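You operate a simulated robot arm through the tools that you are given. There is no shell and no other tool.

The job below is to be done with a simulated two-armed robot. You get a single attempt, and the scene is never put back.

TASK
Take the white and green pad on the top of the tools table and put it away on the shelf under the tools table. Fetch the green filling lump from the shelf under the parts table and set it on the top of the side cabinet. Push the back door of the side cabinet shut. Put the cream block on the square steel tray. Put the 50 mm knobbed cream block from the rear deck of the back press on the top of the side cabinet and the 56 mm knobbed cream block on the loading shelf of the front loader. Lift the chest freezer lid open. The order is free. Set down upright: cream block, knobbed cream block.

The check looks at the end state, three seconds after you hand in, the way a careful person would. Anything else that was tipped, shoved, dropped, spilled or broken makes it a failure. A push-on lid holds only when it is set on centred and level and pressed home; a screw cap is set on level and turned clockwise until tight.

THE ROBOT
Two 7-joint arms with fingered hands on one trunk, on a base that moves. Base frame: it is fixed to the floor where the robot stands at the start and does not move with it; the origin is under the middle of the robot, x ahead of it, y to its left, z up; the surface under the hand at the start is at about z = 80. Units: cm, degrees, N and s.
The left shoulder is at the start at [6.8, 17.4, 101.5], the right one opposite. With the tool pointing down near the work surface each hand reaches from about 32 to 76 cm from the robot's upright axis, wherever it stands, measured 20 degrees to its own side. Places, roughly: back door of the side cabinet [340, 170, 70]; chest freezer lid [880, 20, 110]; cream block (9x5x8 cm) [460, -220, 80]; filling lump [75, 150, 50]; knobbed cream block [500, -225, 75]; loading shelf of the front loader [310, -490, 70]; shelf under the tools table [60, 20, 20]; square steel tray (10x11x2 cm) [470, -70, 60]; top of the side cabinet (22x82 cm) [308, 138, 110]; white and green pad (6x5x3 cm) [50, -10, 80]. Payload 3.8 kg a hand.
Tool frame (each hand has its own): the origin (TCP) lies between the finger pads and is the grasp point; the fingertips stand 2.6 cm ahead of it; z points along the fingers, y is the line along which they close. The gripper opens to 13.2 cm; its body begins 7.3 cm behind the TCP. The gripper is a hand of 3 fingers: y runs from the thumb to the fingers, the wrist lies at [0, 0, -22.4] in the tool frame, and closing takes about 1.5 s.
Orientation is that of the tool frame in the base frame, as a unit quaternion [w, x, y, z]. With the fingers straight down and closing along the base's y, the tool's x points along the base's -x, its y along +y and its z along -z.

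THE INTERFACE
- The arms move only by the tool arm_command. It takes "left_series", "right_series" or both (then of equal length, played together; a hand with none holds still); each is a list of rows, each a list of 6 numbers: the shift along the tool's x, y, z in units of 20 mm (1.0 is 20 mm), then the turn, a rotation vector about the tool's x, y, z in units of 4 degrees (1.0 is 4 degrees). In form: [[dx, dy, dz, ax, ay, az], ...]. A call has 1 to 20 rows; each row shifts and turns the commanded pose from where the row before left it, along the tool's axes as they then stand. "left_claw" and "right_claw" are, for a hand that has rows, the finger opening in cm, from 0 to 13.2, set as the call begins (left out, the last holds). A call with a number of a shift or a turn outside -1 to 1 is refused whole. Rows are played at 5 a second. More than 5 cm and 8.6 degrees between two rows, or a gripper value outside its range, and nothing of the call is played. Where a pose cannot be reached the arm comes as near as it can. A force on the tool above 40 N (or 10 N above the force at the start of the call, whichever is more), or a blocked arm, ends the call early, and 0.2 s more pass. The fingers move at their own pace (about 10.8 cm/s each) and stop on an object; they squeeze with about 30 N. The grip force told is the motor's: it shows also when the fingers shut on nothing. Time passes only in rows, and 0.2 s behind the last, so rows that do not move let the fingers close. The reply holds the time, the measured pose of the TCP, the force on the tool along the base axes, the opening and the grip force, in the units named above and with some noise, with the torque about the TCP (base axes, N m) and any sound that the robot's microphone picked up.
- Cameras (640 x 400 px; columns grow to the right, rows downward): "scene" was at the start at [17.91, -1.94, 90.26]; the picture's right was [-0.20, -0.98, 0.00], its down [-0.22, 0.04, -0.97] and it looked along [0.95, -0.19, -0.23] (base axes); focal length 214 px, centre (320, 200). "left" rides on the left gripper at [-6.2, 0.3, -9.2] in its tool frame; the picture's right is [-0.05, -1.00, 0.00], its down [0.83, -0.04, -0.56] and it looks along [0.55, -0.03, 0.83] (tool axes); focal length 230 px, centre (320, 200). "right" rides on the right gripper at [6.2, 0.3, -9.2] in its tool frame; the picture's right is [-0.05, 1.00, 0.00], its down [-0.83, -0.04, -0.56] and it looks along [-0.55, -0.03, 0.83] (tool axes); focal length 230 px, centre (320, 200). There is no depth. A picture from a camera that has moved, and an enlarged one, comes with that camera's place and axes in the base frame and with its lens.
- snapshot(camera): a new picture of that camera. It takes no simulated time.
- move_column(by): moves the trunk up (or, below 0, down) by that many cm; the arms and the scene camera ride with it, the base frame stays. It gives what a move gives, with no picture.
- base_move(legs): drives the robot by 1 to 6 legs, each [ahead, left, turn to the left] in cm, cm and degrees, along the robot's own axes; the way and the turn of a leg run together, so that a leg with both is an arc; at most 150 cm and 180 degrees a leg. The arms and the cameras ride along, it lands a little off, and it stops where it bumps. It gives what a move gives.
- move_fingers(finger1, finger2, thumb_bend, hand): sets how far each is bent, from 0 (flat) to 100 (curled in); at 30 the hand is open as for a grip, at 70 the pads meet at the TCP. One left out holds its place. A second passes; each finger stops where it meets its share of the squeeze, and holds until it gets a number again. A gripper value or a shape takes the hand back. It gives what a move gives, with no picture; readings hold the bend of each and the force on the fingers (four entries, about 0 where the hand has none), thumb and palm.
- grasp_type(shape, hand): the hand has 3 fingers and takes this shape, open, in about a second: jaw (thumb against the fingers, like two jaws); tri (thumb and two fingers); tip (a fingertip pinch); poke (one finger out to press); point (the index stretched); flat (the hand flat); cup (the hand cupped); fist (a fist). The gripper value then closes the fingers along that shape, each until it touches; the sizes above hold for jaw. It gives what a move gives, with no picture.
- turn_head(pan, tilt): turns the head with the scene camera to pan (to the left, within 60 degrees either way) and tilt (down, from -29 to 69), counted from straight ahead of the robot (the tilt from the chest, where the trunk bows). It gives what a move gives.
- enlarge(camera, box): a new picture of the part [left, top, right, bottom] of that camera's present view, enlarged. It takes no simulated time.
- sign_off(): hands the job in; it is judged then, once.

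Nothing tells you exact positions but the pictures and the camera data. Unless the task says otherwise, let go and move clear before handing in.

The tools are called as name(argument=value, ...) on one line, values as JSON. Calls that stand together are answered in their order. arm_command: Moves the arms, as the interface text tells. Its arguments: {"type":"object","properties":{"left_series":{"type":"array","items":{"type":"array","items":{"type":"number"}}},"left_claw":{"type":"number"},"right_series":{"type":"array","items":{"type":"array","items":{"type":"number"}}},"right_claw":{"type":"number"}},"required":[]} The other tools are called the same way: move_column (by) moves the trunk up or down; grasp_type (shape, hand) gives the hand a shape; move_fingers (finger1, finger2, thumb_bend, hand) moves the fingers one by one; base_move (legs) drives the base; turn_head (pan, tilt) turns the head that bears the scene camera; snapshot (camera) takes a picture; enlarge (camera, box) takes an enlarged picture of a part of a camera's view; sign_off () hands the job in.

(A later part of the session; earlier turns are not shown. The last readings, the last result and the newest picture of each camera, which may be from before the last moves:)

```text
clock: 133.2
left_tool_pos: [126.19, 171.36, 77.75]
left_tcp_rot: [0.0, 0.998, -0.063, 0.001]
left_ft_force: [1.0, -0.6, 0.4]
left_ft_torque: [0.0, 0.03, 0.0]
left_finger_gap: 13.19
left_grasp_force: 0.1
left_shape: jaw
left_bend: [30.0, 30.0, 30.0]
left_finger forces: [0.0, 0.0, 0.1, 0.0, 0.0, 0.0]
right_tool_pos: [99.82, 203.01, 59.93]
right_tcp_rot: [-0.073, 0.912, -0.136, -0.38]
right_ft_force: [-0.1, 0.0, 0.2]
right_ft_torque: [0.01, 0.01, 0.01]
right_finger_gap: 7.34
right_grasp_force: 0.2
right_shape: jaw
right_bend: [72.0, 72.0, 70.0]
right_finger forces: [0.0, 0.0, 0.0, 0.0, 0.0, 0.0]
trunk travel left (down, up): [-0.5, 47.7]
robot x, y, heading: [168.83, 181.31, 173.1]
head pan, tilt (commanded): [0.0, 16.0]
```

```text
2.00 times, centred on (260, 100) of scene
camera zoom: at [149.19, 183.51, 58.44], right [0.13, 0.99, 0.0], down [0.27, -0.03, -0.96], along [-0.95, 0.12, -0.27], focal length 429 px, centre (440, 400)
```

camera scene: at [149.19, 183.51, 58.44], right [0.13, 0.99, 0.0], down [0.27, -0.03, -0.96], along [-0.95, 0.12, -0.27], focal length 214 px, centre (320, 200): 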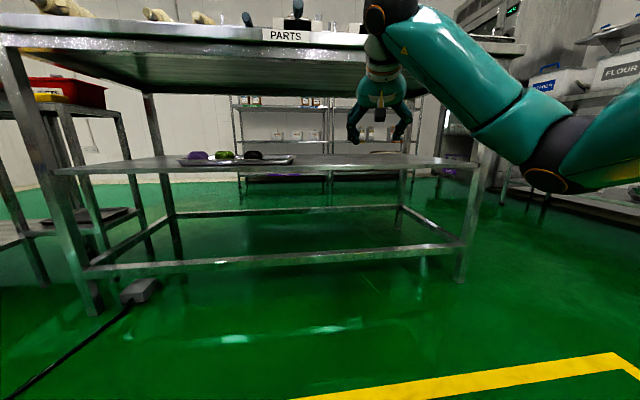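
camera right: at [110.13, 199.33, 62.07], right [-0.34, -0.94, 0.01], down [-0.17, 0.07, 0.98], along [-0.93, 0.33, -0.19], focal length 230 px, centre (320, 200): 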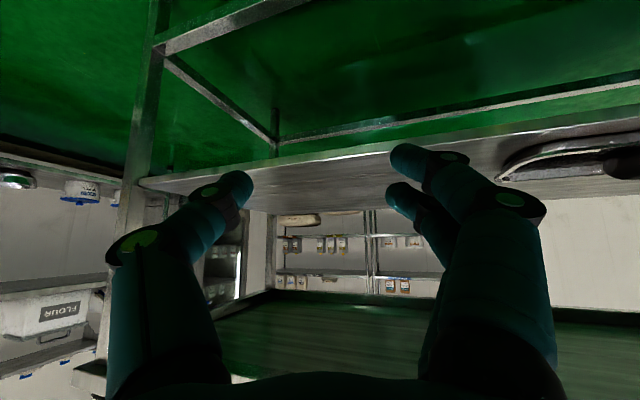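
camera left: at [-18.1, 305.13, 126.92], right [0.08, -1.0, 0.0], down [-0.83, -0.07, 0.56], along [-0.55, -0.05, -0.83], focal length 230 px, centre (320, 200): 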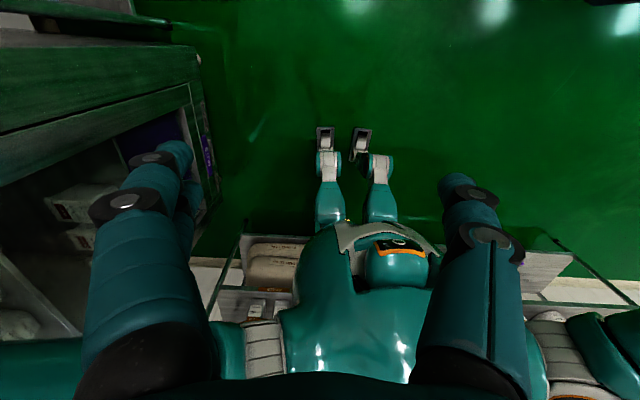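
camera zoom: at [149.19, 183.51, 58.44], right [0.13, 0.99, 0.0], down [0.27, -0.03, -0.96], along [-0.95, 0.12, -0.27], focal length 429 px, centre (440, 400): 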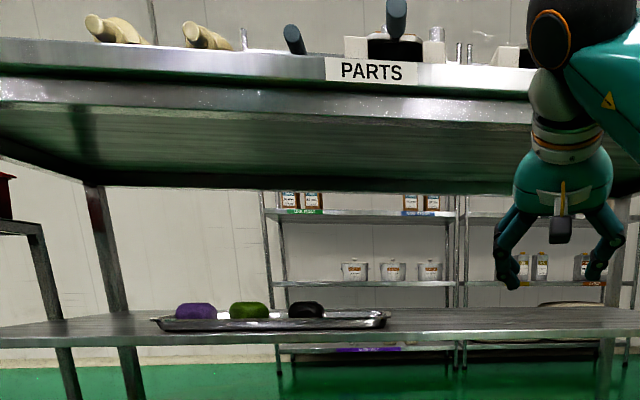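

The shelf top is z≈49.6 and the apron beam's bottom ≈80, so there is room. I drive diagonally so that the hand comes in front of the tray.

base_move(legs=[[0, 40, 0]])

base_move(legs=[[15, 7, 0]])

snapshot(camera="right")

enlarge(camera="right", box=[180, 80, 460, 230])

snapshot(camera="scene")

```text
clock: 137.2
left_tool_pos: [121.18, 131.99, 77.66]
left_tcp_rot: [-0.001, 0.998, -0.064, 0.001]
left_ft_force: [0.1, 0.2, -0.2]
left_ft_torque: [-0.02, 0.0, 0.01]
left_finger_gap: 13.18
left_grasp_force: 0.2
left_shape: jaw
left_bend: [30.0, 30.0, 30.0]
left_finger forces: [0.0, 0.0, 0.1, 0.1, 0.0, 0.0]
right_tool_pos: [94.82, 163.69, 59.93]
right_tcp_rot: [-0.072, 0.912, -0.137, -0.38]
right_ft_force: [-1.0, 0.4, 0.1]
right_ft_torque: [0.0, 0.0, -0.04]
right_finger_gap: 7.32
right_grasp_force: 0.2
right_shape: jaw
right_bend: [72.0, 72.0, 70.0]
right_finger forces: [0.1, 0.1, 0.0, 0.0, 0.0, 0.1]
trunk travel left (down, up): [-0.5, 47.7]
robot x, y, heading: [163.42, 141.27, 172.6]
head pan, tilt (commanded): [0.0, 16.0]
```

```text
clock: 138.7
left_tool_pos: [105.55, 126.83, 77.73]
left_tcp_rot: [-0.002, 0.998, -0.063, 0.001]
left_ft_force: [0.1, -0.7, 0.6]
left_ft_torque: [0.01, 0.01, 0.0]
left_finger_gap: 13.18
left_grasp_force: 0.0
left_shape: jaw
left_bend: [30.0, 30.0, 30.0]
left_finger forces: [0.1, 0.1, 0.0, 0.0, 0.1, 0.0]
right_tool_pos: [79.03, 158.52, 60.03]
right_tcp_rot: [-0.071, 0.912, -0.135, -0.381]
right_ft_force: [0.6, -0.4, -0.7]
right_ft_torque: [-0.02, 0.01, -0.01]
right_finger_gap: 7.38
right_grasp_force: 0.0
right_shape: jaw
right_bend: [72.0, 72.0, 70.0]
right_finger forces: [0.0, 0.0, 0.0, 0.0, 0.0, 0.0]
trunk travel left (down, up): [-0.5, 47.7]
robot x, y, heading: [147.84, 136.85, 172.5]
head pan, tilt (commanded): [0.0, 16.0]
```

```text
taken
camera right: at [89.42, 154.91, 62.05], right [-0.34, -0.94, 0.01], down [-0.17, 0.07, 0.98], along [-0.93, 0.33, -0.19], focal length 230 px, centre (320, 200)
```

right: 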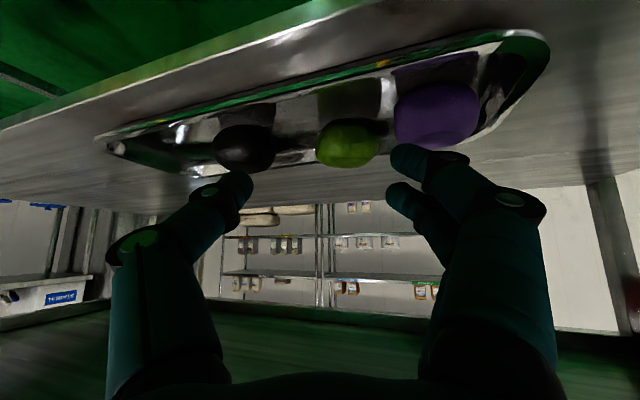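

```text
2.29 times, centred on (320, 155) of right
camera zoom: at [89.42, 154.91, 62.05], right [-0.34, -0.94, 0.01], down [-0.17, 0.07, 0.98], along [-0.93, 0.33, -0.19], focal length 526 px, centre (320, 303)
```

zoom: 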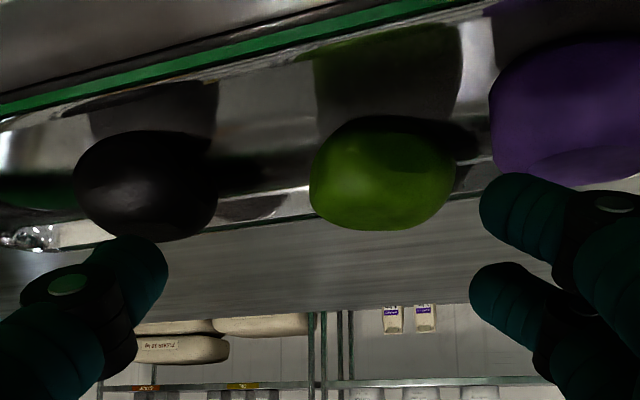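

```text
taken
camera scene: at [128.5, 139.14, 58.44], right [0.13, 0.99, 0.0], down [0.27, -0.03, -0.96], along [-0.95, 0.12, -0.28], focal length 214 px, centre (320, 200)
```

scene: 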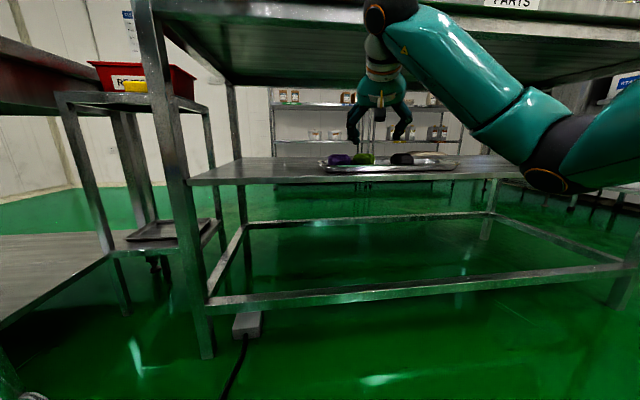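

Green lump confirmed at (67.8, 159.6, 52). I move above it (TCP z≈58).

arm_command(right_series=[[-0.594, 0.242, 0.884, 0, 0, 0], [-0.594, 0.242, 0.884, 0, 0, 0], [-0.594, 0.242, 0.884, 0, 0, 0], [-0.594, 0.242, 0.884, 0, 0, 0], [-0.594, 0.242, 0.884, 0, 0, 0], [0, 0, 0, 0, 0, 0]])

enlarge(camera="right", box=[180, 40, 460, 230])

enlarge(camera="scene", box=[300, 60, 480, 190])

```text
clock: 140.1
left_tool_pos: [105.75, 126.86, 77.62]
left_tcp_rot: [-0.001, 0.998, -0.062, 0.0]
left_ft_force: [0.0, -0.2, -0.5]
left_ft_torque: [0.01, 0.01, -0.01]
left_finger_gap: 13.19
left_grasp_force: 0.0
left_shape: jaw
left_bend: [30.0, 30.0, 30.0]
left_finger forces: [0.0, 0.0, 0.0, 0.1, 0.0, 0.0]
right_tool_pos: [68.38, 159.59, 58.07]
right_tcp_rot: [-0.072, 0.912, -0.135, -0.38]
right_ft_force: [0.1, 0.4, -0.4]
right_ft_torque: [-0.01, -0.01, -0.01]
right_finger_gap: 7.31
right_grasp_force: 0.0
right_shape: jaw
right_bend: [72.0, 72.0, 70.0]
right_finger forces: [0.1, 0.1, 0.0, 0.0, 0.0, 0.1]
trunk travel left (down, up): [-0.5, 47.7]
robot x, y, heading: [147.59, 136.85, 172.8]
head pan, tilt (commanded): [0.0, 16.0]
```

```text
2.11 times, centred on (320, 135) of right
camera zoom: at [78.68, 155.93, 60.08], right [-0.33, -0.94, 0.01], down [-0.17, 0.07, 0.98], along [-0.93, 0.33, -0.19], focal length 484 px, centre (320, 337)
```

zoom: 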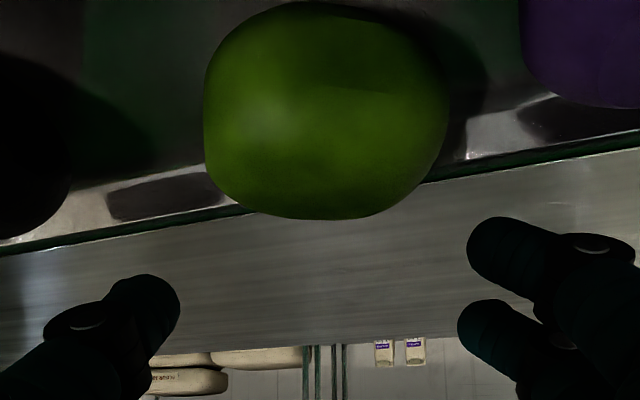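

```text
3.08 times, centred on (390, 125) of scene
camera zoom: at [128.51, 139.14, 58.44], right [0.13, 0.99, 0.0], down [0.27, -0.03, -0.96], along [-0.95, 0.12, -0.28], focal length 660 px, centre (105, 431)
```

zoom: 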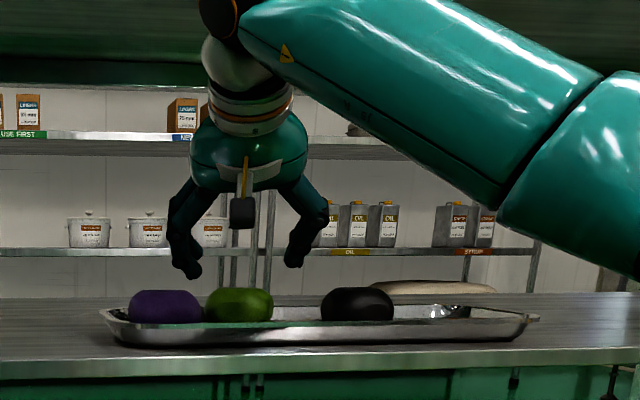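

Aligned above the lump. Descending vertically 4.6 cm in two steps.

arm_command(right_series=[[0.577, 0.053, 0.518, 0, 0, 0], [0.577, 0.053, 0.518, 0, 0, 0], [0, 0, 0, 0, 0, 0]])

enlarge(camera="right", box=[180, 40, 460, 230])

enlarge(camera="scene", box=[300, 60, 480, 190])

```text
clock: 140.9
left_tool_pos: [105.55, 126.93, 77.75]
left_tcp_rot: [-0.001, 0.998, -0.063, 0.001]
left_ft_force: [-0.5, 0.3, 0.9]
left_ft_torque: [0.01, 0.01, 0.02]
left_finger_gap: 13.19
left_grasp_force: 0.2
left_shape: jaw
left_bend: [30.0, 30.0, 30.0]
left_finger forces: [0.0, 0.1, 0.0, 0.0, 0.0, 0.0]
right_tool_pos: [68.47, 159.15, 54.93]
right_tcp_rot: [-0.073, 0.912, -0.136, -0.38]
right_ft_force: [-0.7, 0.4, 0.0]
right_ft_torque: [-0.01, 0.03, 0.0]
right_finger_gap: 7.36
right_grasp_force: 0.1
right_shape: jaw
right_bend: [72.0, 72.0, 70.0]
right_finger forces: [0.1, 0.0, 0.0, 0.0, 0.0, 0.0]
trunk travel left (down, up): [-0.5, 47.7]
robot x, y, heading: [147.97, 136.98, 172.8]
head pan, tilt (commanded): [0.0, 16.0]
```

```text
2.11 times, centred on (320, 135) of right
camera zoom: at [78.79, 155.65, 56.91], right [-0.34, -0.94, 0.01], down [-0.17, 0.07, 0.98], along [-0.93, 0.33, -0.19], focal length 484 px, centre (320, 337)
```

zoom: 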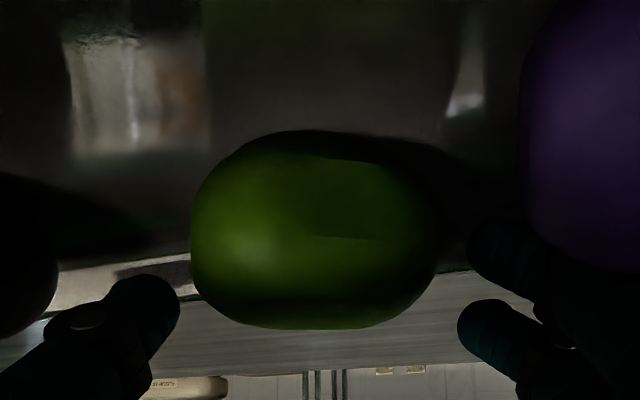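

```text
3.08 times, centred on (390, 125) of scene
camera zoom: at [128.51, 139.14, 58.44], right [0.13, 0.99, 0.0], down [0.27, -0.03, -0.96], along [-0.95, 0.12, -0.28], focal length 660 px, centre (105, 431)
```

zoom: 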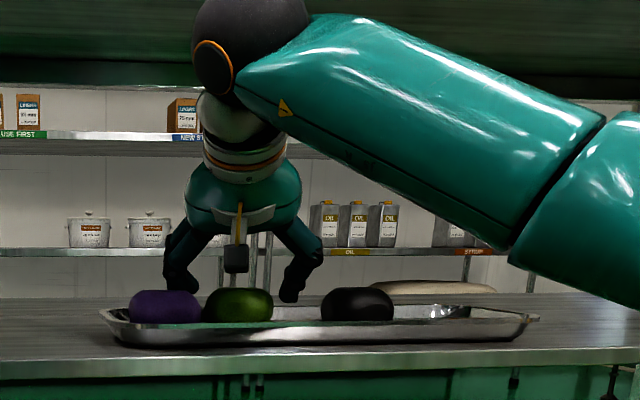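

Nearly centred; final 1.55 cm down.

arm_command(right_series=[[0.29, -0.03, 0.26, 0, 0, 0], [0.29, -0.03, 0.26, 0, 0, 0], [0, 0, 0, 0, 0, 0]])

enlarge(camera="right", box=[180, 40, 460, 230])

enlarge(camera="scene", box=[300, 60, 480, 190])

```text
clock: 141.7
left_tool_pos: [105.8, 126.89, 77.86]
left_tcp_rot: [-0.001, 0.998, -0.063, 0.0]
left_ft_force: [-0.1, -0.5, 0.0]
left_ft_torque: [-0.02, 0.0, 0.02]
left_finger_gap: 13.19
left_grasp_force: 0.1
left_shape: jaw
left_bend: [30.0, 30.0, 30.0]
left_finger forces: [0.0, 0.1, 0.1, 0.0, 0.0, 0.1]
right_tool_pos: [68.46, 159.38, 54.33]
right_tcp_rot: [-0.07, 0.908, -0.139, -0.389]
right_ft_force: [-8.5, 6.7, 34.1]
right_ft_torque: [-2.14, -0.02, -0.47]
right_finger_gap: 7.41
right_grasp_force: 0.0
right_shape: jaw
right_bend: [72.0, 72.0, 70.0]
right_finger forces: [33.6, 0.0, 0.0, 0.0, 0.0, 0.0]
trunk travel left (down, up): [-0.5, 47.7]
robot x, y, heading: [148.0, 136.6, 172.7]
head pan, tilt (commanded): [0.0, 16.0]
```

```text
2.11 times, centred on (320, 135) of right
camera zoom: at [78.81, 155.76, 56.08], right [-0.34, -0.94, 0.02], down [-0.15, 0.07, 0.99], along [-0.93, 0.33, -0.17], focal length 484 px, centre (320, 337)
```

zoom: 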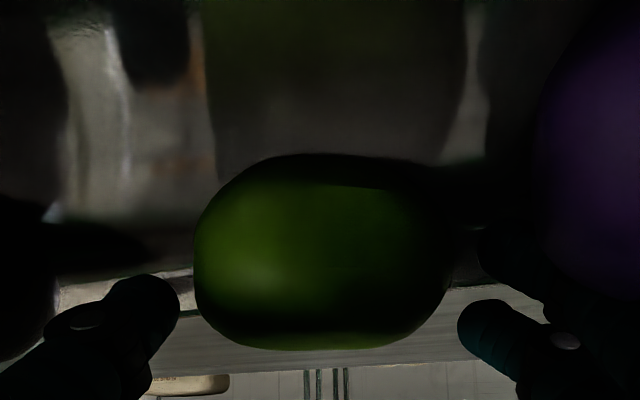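

```text
3.08 times, centred on (390, 125) of scene
camera zoom: at [128.64, 139.13, 58.49], right [0.13, 0.99, 0.0], down [0.27, -0.03, -0.96], along [-0.95, 0.12, -0.27], focal length 660 px, centre (105, 431)
```

zoom: 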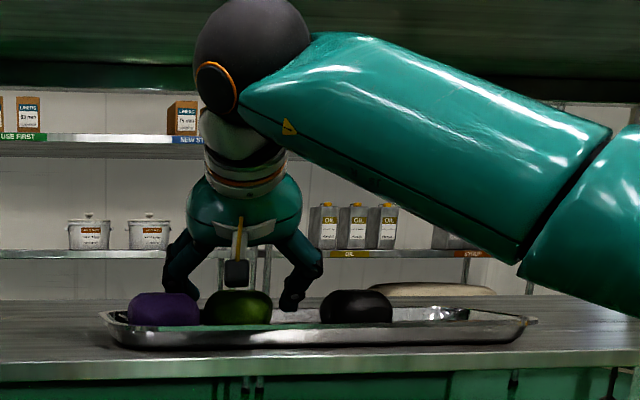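

Finger 1's knuckle pressed on the purple lump (contact ~6.9 cm to its side), so this direction doesn't work. I lift straight up and back out the way I came.

arm_command(right_series=[[-0.714, -0.026, -0.7, 0, 0, 0], [-0.714, -0.026, -0.7, 0, 0, 0], [-0.4, 0, -0.4, 0, 0, 0], [0, 0, 0, 0, 0, 0]])

enlarge(camera="right", box=[180, 40, 460, 230])

arm_command(right_series=[[0.594, -0.242, -0.884, 0, 0, 0], [0.594, -0.242, -0.884, 0, 0, 0], [0.594, -0.242, -0.884, 0, 0, 0], [0.594, -0.242, -0.884, 0, 0, 0], [0.594, -0.242, -0.884, 0, 0, 0], [0, 0, 0, 0, 0, 0]])

snapshot(camera="right")

enlarge(camera="scene", box=[300, 60, 480, 190])

```text
clock: 142.7
left_tool_pos: [105.51, 126.95, 77.81]
left_tcp_rot: [-0.001, 0.998, -0.062, 0.001]
left_ft_force: [0.6, 0.2, 0.2]
left_ft_torque: [0.0, 0.01, 0.02]
left_finger_gap: 13.2
left_grasp_force: 0.1
left_shape: jaw
left_bend: [30.0, 30.0, 30.0]
left_finger forces: [0.0, 0.0, 0.1, 0.0, 0.1, 0.0]
right_tool_pos: [68.7, 159.35, 58.3]
right_tcp_rot: [-0.071, 0.913, -0.134, -0.38]
right_ft_force: [-0.6, -1.3, 0.0]
right_ft_torque: [-0.02, -0.03, 0.01]
right_finger_gap: 7.34
right_grasp_force: 0.2
right_shape: jaw
right_bend: [72.0, 72.0, 70.0]
right_finger forces: [0.1, 0.0, 0.0, 0.0, 0.0, 0.0]
trunk travel left (down, up): [-0.5, 47.7]
robot x, y, heading: [147.84, 136.87, 172.9]
head pan, tilt (commanded): [0.0, 16.0]
```

```text
2.11 times, centred on (320, 135) of right
camera zoom: at [78.93, 155.69, 60.41], right [-0.34, -0.94, 0.01], down [-0.17, 0.07, 0.98], along [-0.93, 0.33, -0.19], focal length 484 px, centre (320, 337)
```

zoom: 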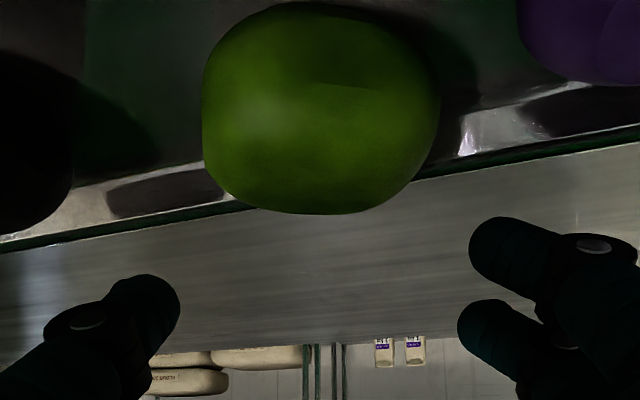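

```text
clock: 144.1
left_tool_pos: [105.59, 126.86, 77.61]
left_tcp_rot: [-0.001, 0.998, -0.062, 0.001]
left_ft_force: [0.7, -0.1, -0.3]
left_ft_torque: [-0.01, -0.01, -0.01]
left_finger_gap: 13.2
left_grasp_force: 0.0
left_shape: jaw
left_bend: [30.0, 30.0, 30.0]
left_finger forces: [0.0, 0.1, 0.0, 0.0, 0.0, 0.1]
right_tool_pos: [79.34, 158.5, 60.39]
right_tcp_rot: [-0.071, 0.912, -0.134, -0.381]
right_ft_force: [-0.9, -0.5, -0.9]
right_ft_torque: [0.04, -0.01, -0.02]
right_finger_gap: 7.37
right_grasp_force: 0.0
right_shape: jaw
right_bend: [72.0, 72.0, 70.0]
right_finger forces: [0.1, 0.1, 0.0, 0.1, 0.0, 0.0]
trunk travel left (down, up): [-0.5, 47.7]
robot x, y, heading: [148.02, 136.88, 172.8]
head pan, tilt (commanded): [0.0, 16.0]
```

```text
taken
camera right: at [89.64, 154.79, 62.43], right [-0.34, -0.94, 0.01], down [-0.17, 0.07, 0.98], along [-0.93, 0.33, -0.19], focal length 230 px, centre (320, 200)
```

right: 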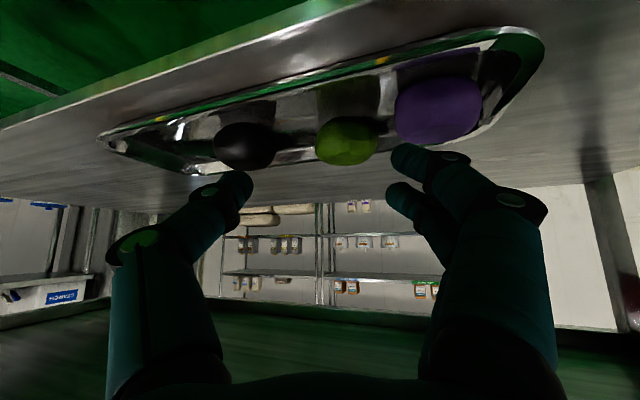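

```text
3.08 times, centred on (390, 125) of scene
camera zoom: at [128.51, 139.14, 58.44], right [0.12, 0.99, 0.0], down [0.27, -0.03, -0.96], along [-0.95, 0.12, -0.28], focal length 660 px, centre (105, 431)
```

zoom: 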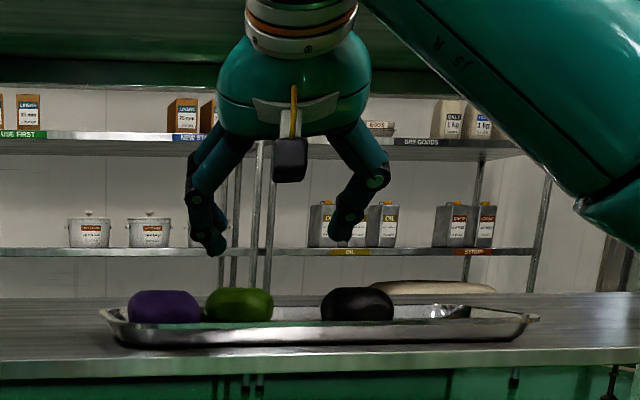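

The lumps are unmoved. I back away, move around to the other side and turn, then yaw the hand so that the closing axis lies across the tray (away from the neighbours).

base_move(legs=[[-28, 0, 0], [0, -58, 0], [0, 0, 37.2]])

arm_command(right_series=[[0, 0, 0, -0.7, -0.026, -0.685], [0, 0, 0, -0.7, -0.026, -0.685], [0, 0, 0, -0.7, -0.026, -0.685], [0, 0, 0, -0.7, -0.026, -0.685], [0, 0, 0, -0.7, -0.026, -0.685], [0, 0, 0, -0.7, -0.026, -0.685], [0, 0, 0, -0.7, -0.026, -0.685], [0, 0, 0, -0.7, -0.026, -0.685], [0, 0, 0, -0.7, -0.026, -0.685], [0, 0, 0, -0.7, -0.026, -0.685], [0, 0, 0, -0.7, -0.026, -0.685], [0, 0, 0, -0.7, -0.026, -0.685], [0, 0, 0, 0, 1, 0], [0, 0, 0, 0, 0.4, 0], [0, 0, 0, 0, 0, 0]])

snapshot(camera="scene")

snapshot(camera="right")

```text
clock: 153.0
left_tool_pos: [155.42, 157.21, 77.63]
left_tcp_rot: [-0.001, 0.965, 0.262, 0.001]
left_ft_force: [0.2, -0.2, 0.3]
left_ft_torque: [0.01, -0.01, -0.04]
left_finger_gap: 13.19
left_grasp_force: 0.0
left_shape: jaw
left_bend: [30.0, 30.0, 30.0]
left_finger forces: [0.1, 0.0, 0.0, 0.1, 0.1, 0.0]
right_tool_pos: [115.33, 166.23, 60.4]
right_tcp_rot: [0.054, 0.907, 0.165, -0.383]
right_ft_force: [-0.3, 0.0, 0.4]
right_ft_torque: [-0.01, -0.03, 0.04]
right_finger_gap: 7.36
right_grasp_force: 0.1
right_shape: jaw
right_bend: [72.0, 72.0, 70.0]
right_finger forces: [0.0, 0.0, 0.0, 0.0, 0.0, 0.0]
trunk travel left (down, up): [-0.5, 47.7]
robot x, y, heading: [182.99, 190.2, -149.7]
head pan, tilt (commanded): [0.0, 16.0]
```

```text
clock: 156.2
left_tool_pos: [155.33, 157.11, 77.73]
left_tcp_rot: [-0.001, 0.965, 0.262, 0.0]
left_ft_force: [0.3, -0.3, 0.2]
left_ft_torque: [0.04, -0.02, 0.02]
left_finger_gap: 13.18
left_grasp_force: 0.1
left_shape: jaw
left_bend: [30.0, 30.0, 30.0]
left_finger forces: [0.0, 0.0, 0.1, 0.0, 0.0, 0.1]
right_tool_pos: [115.43, 166.18, 60.23]
right_tcp_rot: [0.178, 0.782, 0.522, -0.29]
right_ft_force: [-0.2, 0.6, 0.3]
right_ft_torque: [0.0, 0.03, 0.01]
right_finger_gap: 7.36
right_grasp_force: 0.1
right_shape: jaw
right_bend: [72.0, 72.0, 70.0]
right_finger forces: [0.1, 0.0, 0.1, 0.0, 0.1, 0.1]
trunk travel left (down, up): [-0.5, 47.7]
robot x, y, heading: [183.09, 190.57, -149.8]
head pan, tilt (commanded): [0.0, 16.0]
```

```text
taken
camera scene: at [166.04, 180.84, 58.44], right [-0.5, 0.86, 0.0], down [0.24, 0.14, -0.96], along [-0.83, -0.48, -0.28], focal length 214 px, centre (320, 200)
```

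scene: 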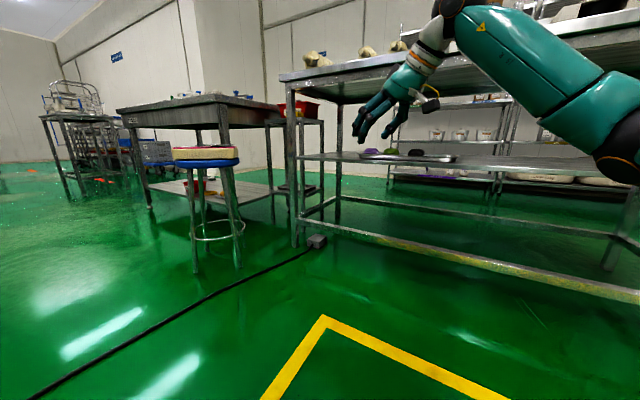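

```text
taken
camera right: at [119.97, 175.89, 63.44], right [0.9, -0.43, 0.01], down [-0.13, -0.25, 0.96], along [-0.41, -0.87, -0.28], focal length 230 px, centre (320, 200)
```

right: 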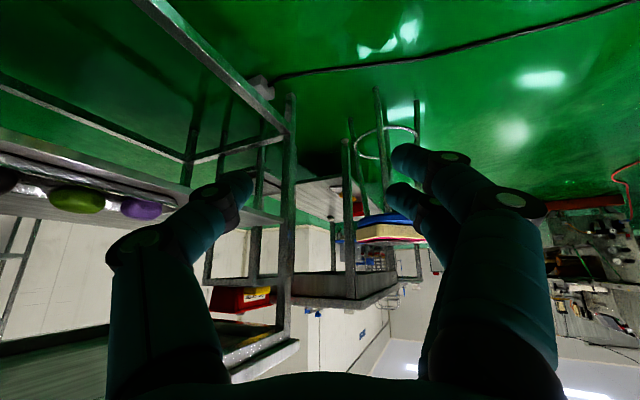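

Hand heading is -115°, pitch 40°. I lower to z≈57.4 and drive toward the tray, staying outside for a check.

arm_command(right_series=[[0.639, 0.024, 0.768, 0, 0, 0], [0.3, 0.01, 0.36, 0, 0, 0], [0, 0, 0, 0, 0, 0]])

base_move(legs=[[30, -10.5, 0]])

snapshot(camera="right")

snapshot(camera="scene")

```text
clock: 157.0
left_tool_pos: [155.3, 157.25, 77.81]
left_tcp_rot: [-0.001, 0.965, 0.261, 0.0]
left_ft_force: [-0.2, 0.6, 0.2]
left_ft_torque: [0.01, 0.01, 0.0]
left_finger_gap: 13.21
left_grasp_force: 0.1
left_shape: jaw
left_bend: [30.0, 30.0, 30.0]
left_finger forces: [0.0, 0.1, 0.0, 0.0, 0.0, 0.0]
right_tool_pos: [115.38, 166.09, 57.36]
right_tcp_rot: [0.177, 0.781, 0.522, -0.291]
right_ft_force: [-0.9, -0.1, 0.0]
right_ft_torque: [-0.01, 0.04, 0.01]
right_finger_gap: 7.38
right_grasp_force: 0.1
right_shape: jaw
right_bend: [72.0, 72.0, 70.0]
right_finger forces: [0.0, 0.1, 0.1, 0.0, 0.1, 0.1]
trunk travel left (down, up): [-0.5, 47.7]
robot x, y, heading: [182.92, 191.06, -149.7]
head pan, tilt (commanded): [0.0, 16.0]
```

```text
clock: 159.1
left_tool_pos: [124.83, 150.84, 77.69]
left_tcp_rot: [-0.001, 0.965, 0.264, 0.001]
left_ft_force: [-0.5, -0.1, 0.3]
left_ft_torque: [-0.01, 0.0, -0.02]
left_finger_gap: 13.19
left_grasp_force: 0.1
left_shape: jaw
left_bend: [30.0, 30.0, 30.0]
left_finger forces: [0.0, 0.0, 0.0, 0.1, 0.0, 0.1]
right_tool_pos: [84.7, 159.63, 57.38]
right_tcp_rot: [0.179, 0.78, 0.524, -0.291]
right_ft_force: [0.6, -0.3, -0.4]
right_ft_torque: [-0.01, -0.01, 0.01]
right_finger_gap: 7.34
right_grasp_force: 0.1
right_shape: jaw
right_bend: [72.0, 72.0, 70.0]
right_finger forces: [0.1, 0.1, 0.0, 0.0, 0.0, 0.0]
trunk travel left (down, up): [-0.5, 47.7]
robot x, y, heading: [152.16, 184.63, -149.4]
head pan, tilt (commanded): [0.0, 16.0]
```

```text
taken
camera right: at [89.24, 169.35, 60.59], right [0.91, -0.42, 0.01], down [-0.13, -0.25, 0.96], along [-0.4, -0.87, -0.28], focal length 230 px, centre (320, 200)
```

right: 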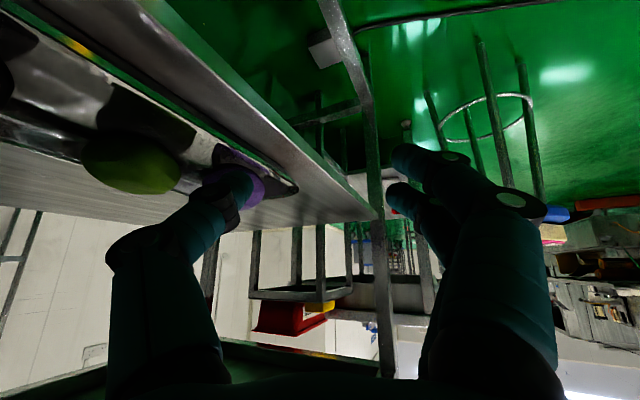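

```text
taken
camera scene: at [135.35, 174.64, 58.44], right [-0.51, 0.86, 0.0], down [0.24, 0.14, -0.96], along [-0.83, -0.49, -0.28], focal length 214 px, centre (320, 200)
```

scene: 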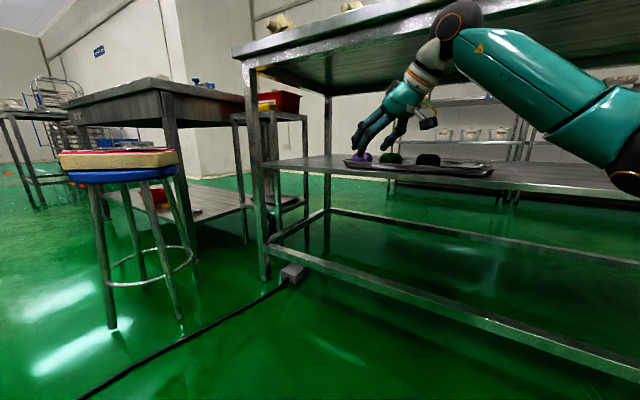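

Good. I continue sideways over the near rim with the base (about 9 cm in -x) and re-check.

base_move(legs=[[8, -4.7, 0]])

snapshot(camera="right")

enlarge(camera="scene", box=[300, 60, 520, 200])

```text
clock: 160.2
left_tool_pos: [115.63, 150.99, 77.84]
left_tcp_rot: [-0.001, 0.965, 0.264, 0.001]
left_ft_force: [-0.2, 0.5, -0.3]
left_ft_torque: [-0.01, -0.03, 0.01]
left_finger_gap: 13.2
left_grasp_force: 0.1
left_shape: jaw
left_bend: [30.0, 30.0, 30.0]
left_finger forces: [0.0, 0.1, 0.0, 0.1, 0.0, 0.0]
right_tool_pos: [75.49, 159.67, 57.53]
right_tcp_rot: [0.179, 0.78, 0.524, -0.292]
right_ft_force: [0.4, -0.5, 0.2]
right_ft_torque: [-0.02, 0.0, -0.01]
right_finger_gap: 7.36
right_grasp_force: 0.0
right_shape: jaw
right_bend: [72.0, 72.0, 70.0]
right_finger forces: [0.1, 0.0, 0.1, 0.0, 0.0, 0.0]
trunk travel left (down, up): [-0.5, 47.7]
robot x, y, heading: [143.01, 184.71, -149.5]
head pan, tilt (commanded): [0.0, 16.0]
```

```text
taken
camera right: at [80.05, 169.37, 60.59], right [0.91, -0.42, 0.01], down [-0.13, -0.25, 0.96], along [-0.4, -0.87, -0.28], focal length 230 px, centre (320, 200)
```

right: 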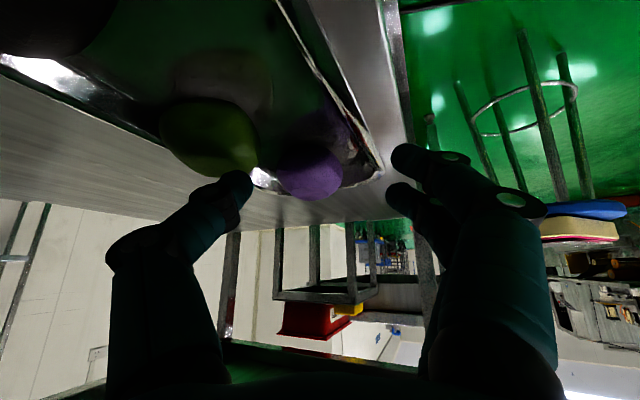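

```text
2.86 times, centred on (410, 130) of scene
camera zoom: at [126.17, 174.65, 58.44], right [-0.51, 0.86, 0.0], down [0.24, 0.14, -0.96], along [-0.83, -0.49, -0.28], focal length 613 px, centre (63, 400)
```

zoom: 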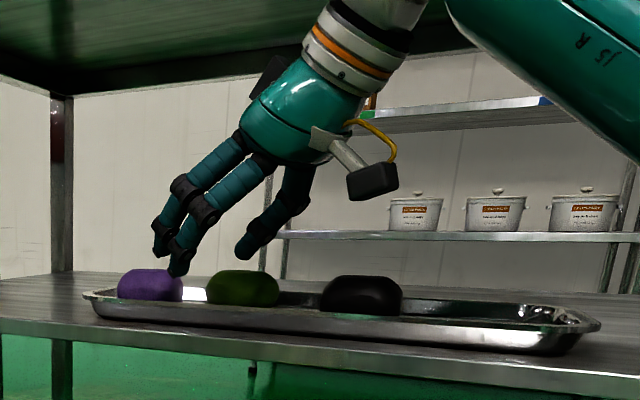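

The side view is clear. I shift over the green lump at z≈57.3 (thumb passes above it).

arm_command(right_series=[[-0.204, -0.898, 0.247, 0, 0, 0], [-0.204, -0.898, 0.247, 0, 0, 0], [-0.204, -0.898, 0.247, 0, 0, 0], [-0.204, -0.898, 0.247, 0, 0, 0], [0, 0, 0, 0, 0, 0]])

snapshot(camera="right")

enlarge(camera="scene", box=[300, 60, 520, 200])

```text
clock: 161.4
left_tool_pos: [115.64, 150.87, 77.66]
left_tcp_rot: [-0.001, 0.965, 0.264, 0.001]
left_ft_force: [-0.2, 0.5, 0.4]
left_ft_torque: [-0.01, 0.01, 0.02]
left_finger_gap: 13.19
left_grasp_force: 0.0
left_shape: jaw
left_bend: [30.0, 30.0, 30.0]
left_finger forces: [0.0, 0.1, 0.0, 0.1, 0.0, 0.0]
right_tool_pos: [67.95, 160.26, 57.03]
right_tcp_rot: [0.178, 0.78, 0.524, -0.291]
right_ft_force: [0.8, -0.5, -0.1]
right_ft_torque: [0.01, -0.03, -0.03]
right_finger_gap: 7.36
right_grasp_force: 0.1
right_shape: jaw
right_bend: [72.0, 72.0, 70.0]
right_finger forces: [0.0, 0.1, 0.0, 0.0, 0.0, 0.0]
trunk travel left (down, up): [-0.5, 47.7]
robot x, y, heading: [142.56, 184.6, -149.5]
head pan, tilt (commanded): [0.0, 16.0]
```

```text
taken
camera right: at [72.44, 169.85, 60.22], right [0.91, -0.42, 0.01], down [-0.12, -0.25, 0.96], along [-0.4, -0.87, -0.28], focal length 230 px, centre (320, 200)
```

right: 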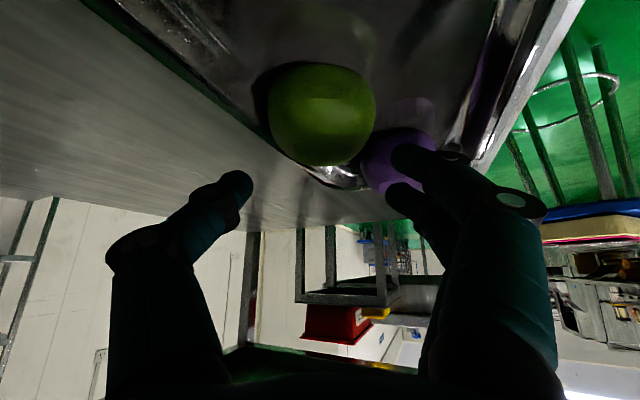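

```text
2.86 times, centred on (410, 130) of scene
camera zoom: at [126.17, 174.65, 58.44], right [-0.51, 0.86, 0.0], down [0.24, 0.14, -0.96], along [-0.83, -0.49, -0.28], focal length 613 px, centre (63, 400)
```

zoom: 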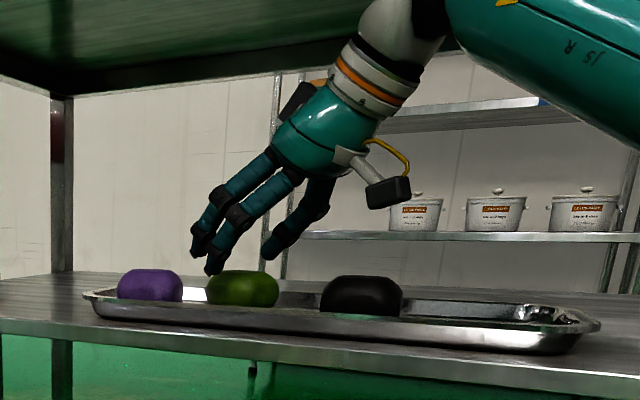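

Centred above the green lump. Now I descend 1.7 cm, steepen the hand to ~25° pitch, and look again.

arm_command(right_series=[[0.27, 0.01, 0.33, 0, 0, 0], [0.27, 0.01, 0.33, 0, 0, 0], [0, 0, 0, 0, 0.94, 0], [0, 0, 0, 0, 0.94, 0], [0, 0, 0, 0, 0.94, 0], [0, 0, 0, 0, 0.94, 0], [0, 0, 0, 0, 0, 0]])

snapshot(camera="right")

enlarge(camera="scene", box=[300, 60, 520, 200])

```text
clock: 163.0
left_tool_pos: [115.58, 150.95, 77.82]
left_tcp_rot: [-0.002, 0.965, 0.264, 0.0]
left_ft_force: [0.6, 0.4, -0.6]
left_ft_torque: [0.01, -0.01, 0.02]
left_finger_gap: 13.18
left_grasp_force: 0.1
left_shape: jaw
left_bend: [30.0, 30.0, 30.0]
left_finger forces: [0.0, 0.0, 0.0, 0.1, 0.0, 0.0]
right_tool_pos: [68.04, 160.15, 55.44]
right_tcp_rot: [0.109, 0.811, 0.543, -0.186]
right_ft_force: [0.1, -0.7, 0.5]
right_ft_torque: [0.01, 0.0, 0.04]
right_finger_gap: 7.35
right_grasp_force: 0.0
right_shape: jaw
right_bend: [72.0, 72.0, 70.0]
right_finger forces: [0.0, 0.0, 0.1, 0.0, 0.0, 0.0]
trunk travel left (down, up): [-0.5, 47.7]
robot x, y, heading: [143.02, 184.67, -149.6]
head pan, tilt (commanded): [0.0, 16.0]
```

```text
taken
camera right: at [71.99, 168.76, 61.2], right [0.9, -0.43, 0.0], down [-0.22, -0.47, 0.85], along [-0.37, -0.77, -0.52], focal length 230 px, centre (320, 200)
```

right: 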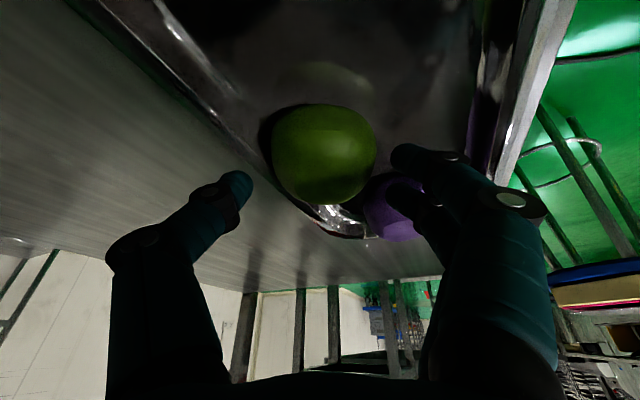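

```text
2.86 times, centred on (410, 130) of scene
camera zoom: at [126.17, 174.65, 58.44], right [-0.51, 0.86, 0.0], down [0.24, 0.14, -0.96], along [-0.83, -0.49, -0.28], focal length 613 px, centre (63, 400)
```

zoom: 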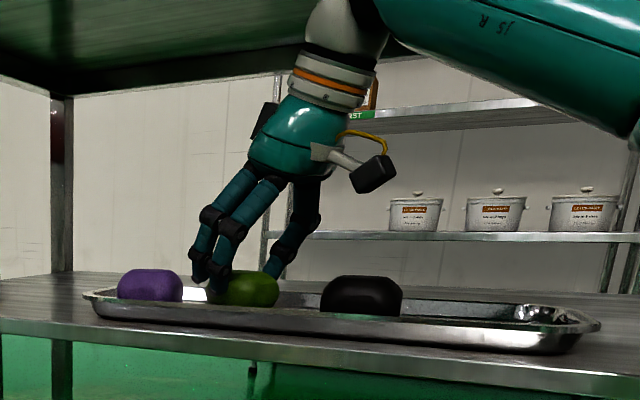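

Aligned (lump ~0.5 cm ahead, zero lateral offset). Descending 1.9 cm in small steps, watching forces.

arm_command(right_series=[[0.21, 0.01, 0.45, 0, 0, 0], [0.1, 0.005, 0.23, 0, 0, 0], [0, 0, 0, 0, 0, 0]])

arm_command(right_series=[[0.1, 0.005, 0.22, 0, 0, 0], [0, 0, 0, 0, 0, 0]])

snapshot(camera="right")

enlarge(camera="scene", box=[300, 60, 520, 200])

```text
clock: 163.8
left_tool_pos: [115.74, 150.98, 77.81]
left_tcp_rot: [-0.001, 0.965, 0.263, 0.0]
left_ft_force: [0.9, -0.7, 0.3]
left_ft_torque: [-0.02, 0.03, -0.02]
left_finger_gap: 13.2
left_grasp_force: 0.1
left_shape: jaw
left_bend: [30.0, 30.0, 30.0]
left_finger forces: [0.1, 0.0, 0.1, 0.0, 0.0, 0.1]
right_tool_pos: [67.91, 160.18, 53.87]
right_tcp_rot: [0.109, 0.811, 0.543, -0.187]
right_ft_force: [-0.4, 0.8, -0.7]
right_ft_torque: [0.01, -0.02, 0.0]
right_finger_gap: 7.33
right_grasp_force: 0.0
right_shape: jaw
right_bend: [72.0, 72.0, 70.0]
right_finger forces: [0.0, 0.0, 0.1, 0.0, 0.1, 0.1]
trunk travel left (down, up): [-0.5, 47.7]
robot x, y, heading: [143.04, 184.51, -149.4]
head pan, tilt (commanded): [0.0, 16.0]
```

```text
clock: 164.4
left_tool_pos: [115.6, 150.85, 77.72]
left_tcp_rot: [-0.001, 0.965, 0.264, -0.001]
left_ft_force: [0.1, -0.4, 0.1]
left_ft_torque: [0.0, 0.02, 0.01]
left_finger_gap: 13.19
left_grasp_force: 0.1
left_shape: jaw
left_bend: [30.0, 30.0, 30.0]
left_finger forces: [0.0, 0.0, 0.0, 0.1, 0.0, 0.0]
right_tool_pos: [67.94, 160.06, 53.55]
right_tcp_rot: [0.109, 0.811, 0.543, -0.187]
right_ft_force: [-0.8, -0.7, 6.0]
right_ft_torque: [-0.09, -0.23, 0.02]
right_finger_gap: 7.37
right_grasp_force: 0.0
right_shape: jaw
right_bend: [72.0, 72.0, 70.0]
right_finger forces: [5.3, 0.1, 0.0, 0.1, 0.5, 0.0]
trunk travel left (down, up): [-0.5, 47.7]
robot x, y, heading: [143.08, 184.78, -149.6]
head pan, tilt (commanded): [0.0, 16.0]
```

```text
taken
camera right: at [72.06, 168.68, 59.38], right [0.9, -0.43, 0.0], down [-0.22, -0.47, 0.86], along [-0.37, -0.77, -0.52], focal length 230 px, centre (320, 200)
```

right: 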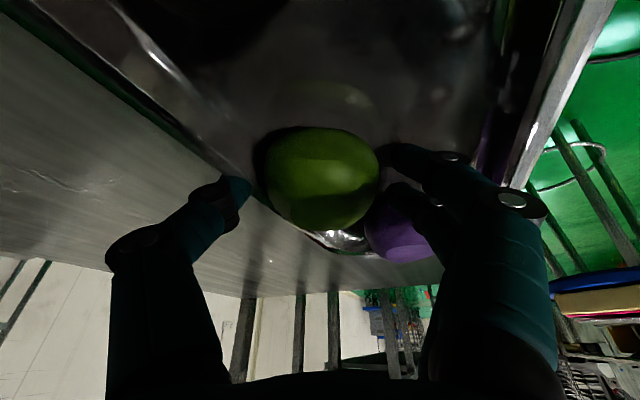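

```text
2.86 times, centred on (410, 130) of scene
camera zoom: at [126.19, 174.66, 58.45], right [-0.51, 0.86, 0.0], down [0.24, 0.14, -0.96], along [-0.83, -0.49, -0.28], focal length 613 px, centre (63, 400)
```

zoom: 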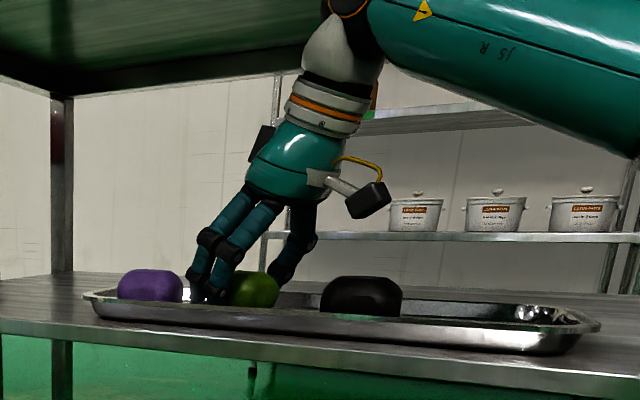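

Finger 1 just touches the tray floor (5 N). I raise 0.25 cm and close gradually.

arm_command(right_series=[[-0.05, 0, -0.115, 0, 0, 0], [0, 0, 0, 0, 0, 0]])

arm_command(right_series=[[0, 0, 0, 0, 0, 0], [0, 0, 0, 0, 0, 0], [0, 0, 0, 0, 0, 0], [0, 0, 0, 0, 0, 0]], right_claw=5.6)

snapshot(camera="right")

enlarge(camera="scene", box=[300, 60, 520, 200])

```text
clock: 165.0
left_tool_pos: [115.6, 150.84, 77.74]
left_tcp_rot: [-0.001, 0.965, 0.264, 0.001]
left_ft_force: [0.2, 0.8, 0.1]
left_ft_torque: [0.0, -0.01, -0.02]
left_finger_gap: 13.18
left_grasp_force: 0.2
left_shape: jaw
left_bend: [30.0, 30.0, 30.0]
left_finger forces: [0.0, 0.0, 0.0, 0.1, 0.0, 0.0]
right_tool_pos: [67.99, 160.17, 53.7]
right_tcp_rot: [0.109, 0.812, 0.543, -0.186]
right_ft_force: [-0.4, 0.3, -0.2]
right_ft_torque: [-0.01, 0.04, -0.01]
right_finger_gap: 7.42
right_grasp_force: 0.0
right_shape: jaw
right_bend: [72.0, 72.0, 70.0]
right_finger forces: [0.0, 0.0, 0.0, 0.1, 0.7, 0.0]
trunk travel left (down, up): [-0.5, 47.7]
robot x, y, heading: [142.98, 184.56, -149.5]
head pan, tilt (commanded): [0.0, 16.0]
```

```text
clock: 166.0
left_tool_pos: [115.66, 150.91, 77.71]
left_tcp_rot: [-0.001, 0.964, 0.264, 0.001]
left_ft_force: [0.2, 0.4, 0.2]
left_ft_torque: [0.03, 0.01, 0.01]
left_finger_gap: 13.2
left_grasp_force: 0.0
left_shape: jaw
left_bend: [30.0, 30.0, 30.0]
left_finger forces: [0.0, 0.1, 0.0, 0.1, 0.1, 0.1]
right_tool_pos: [67.97, 160.17, 53.61]
right_tcp_rot: [0.108, 0.811, 0.543, -0.186]
right_ft_force: [-0.6, 1.4, -1.9]
right_ft_torque: [0.04, 0.01, -0.03]
right_finger_gap: 6.12
right_grasp_force: 0.1
right_shape: jaw
right_bend: [73.0, 73.0, 70.0]
right_finger forces: [1.1, 0.7, 0.0, 0.1, 2.6, 0.0]
trunk travel left (down, up): [-0.5, 47.7]
robot x, y, heading: [143.12, 185.05, -149.4]
head pan, tilt (commanded): [0.0, 16.0]
```

```text
taken
camera right: at [72.07, 168.7, 59.5], right [0.9, -0.43, 0.0], down [-0.22, -0.47, 0.85], along [-0.37, -0.77, -0.52], focal length 230 px, centre (320, 200)
```

right: 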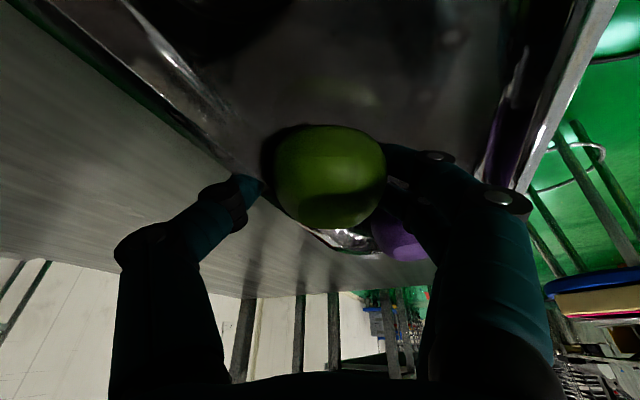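

```text
2.86 times, centred on (410, 130) of scene
camera zoom: at [126.16, 174.65, 58.44], right [-0.51, 0.86, 0.0], down [0.24, 0.14, -0.96], along [-0.83, -0.49, -0.28], focal length 613 px, centre (63, 400)
```

zoom: 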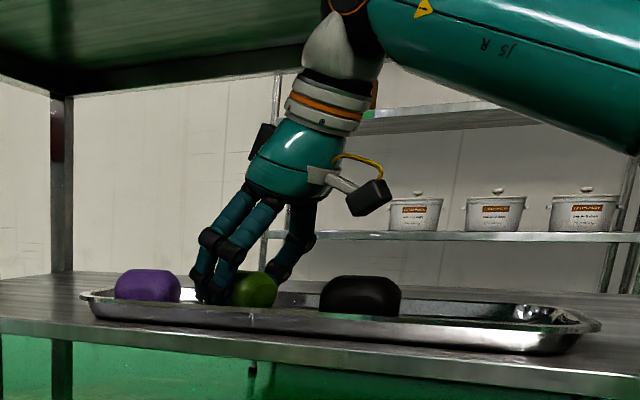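

All three digits are in light contact at 6.1 cm with the lump centred. Closing firmly.

arm_command(right_series=[[0, 0, 0, 0, 0, 0], [0, 0, 0, 0, 0, 0], [0, 0, 0, 0, 0, 0], [0, 0, 0, 0, 0, 0]], right_claw=4.5)

snapshot(camera="right")

enlarge(camera="scene", box=[300, 60, 520, 200])

```text
clock: 167.0
left_tool_pos: [115.63, 150.96, 77.75]
left_tcp_rot: [-0.001, 0.965, 0.263, 0.0]
left_ft_force: [-0.5, -0.3, 0.7]
left_ft_torque: [0.01, 0.03, -0.02]
left_finger_gap: 13.19
left_grasp_force: 0.0
left_shape: jaw
left_bend: [30.0, 30.0, 30.0]
left_finger forces: [0.1, 0.1, 0.0, 0.0, 0.0, 0.1]
right_tool_pos: [67.94, 160.04, 53.68]
right_tcp_rot: [0.108, 0.811, 0.543, -0.186]
right_ft_force: [0.5, 1.7, -0.2]
right_ft_torque: [0.0, 0.0, 0.08]
right_finger_gap: 5.89
right_grasp_force: 0.1
right_shape: jaw
right_bend: [72.0, 73.0, 70.0]
right_finger forces: [3.3, 2.8, 0.1, 0.0, 6.2, 0.0]
trunk travel left (down, up): [-0.5, 47.7]
robot x, y, heading: [142.92, 184.72, -149.2]
head pan, tilt (commanded): [0.0, 16.0]
```

```text
taken
camera right: at [72.07, 168.7, 59.52], right [0.9, -0.43, 0.0], down [-0.22, -0.47, 0.85], along [-0.37, -0.77, -0.52], focal length 230 px, centre (320, 200)
```

right: 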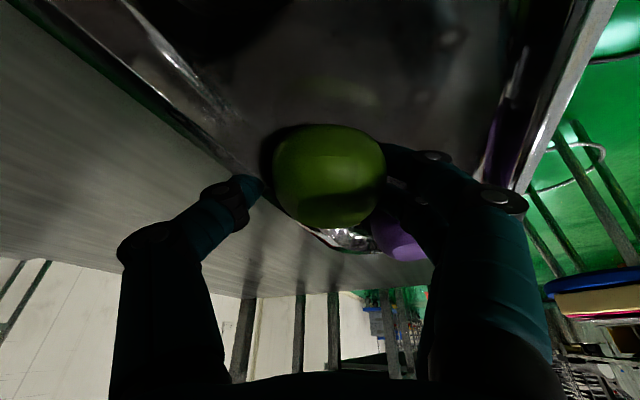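

```text
2.86 times, centred on (410, 130) of scene
camera zoom: at [126.17, 174.66, 58.44], right [-0.51, 0.86, 0.0], down [0.24, 0.14, -0.96], along [-0.83, -0.49, -0.28], focal length 613 px, centre (63, 400)
```

zoom: 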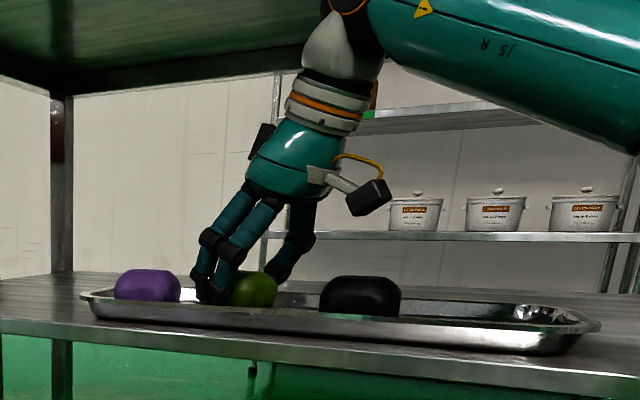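

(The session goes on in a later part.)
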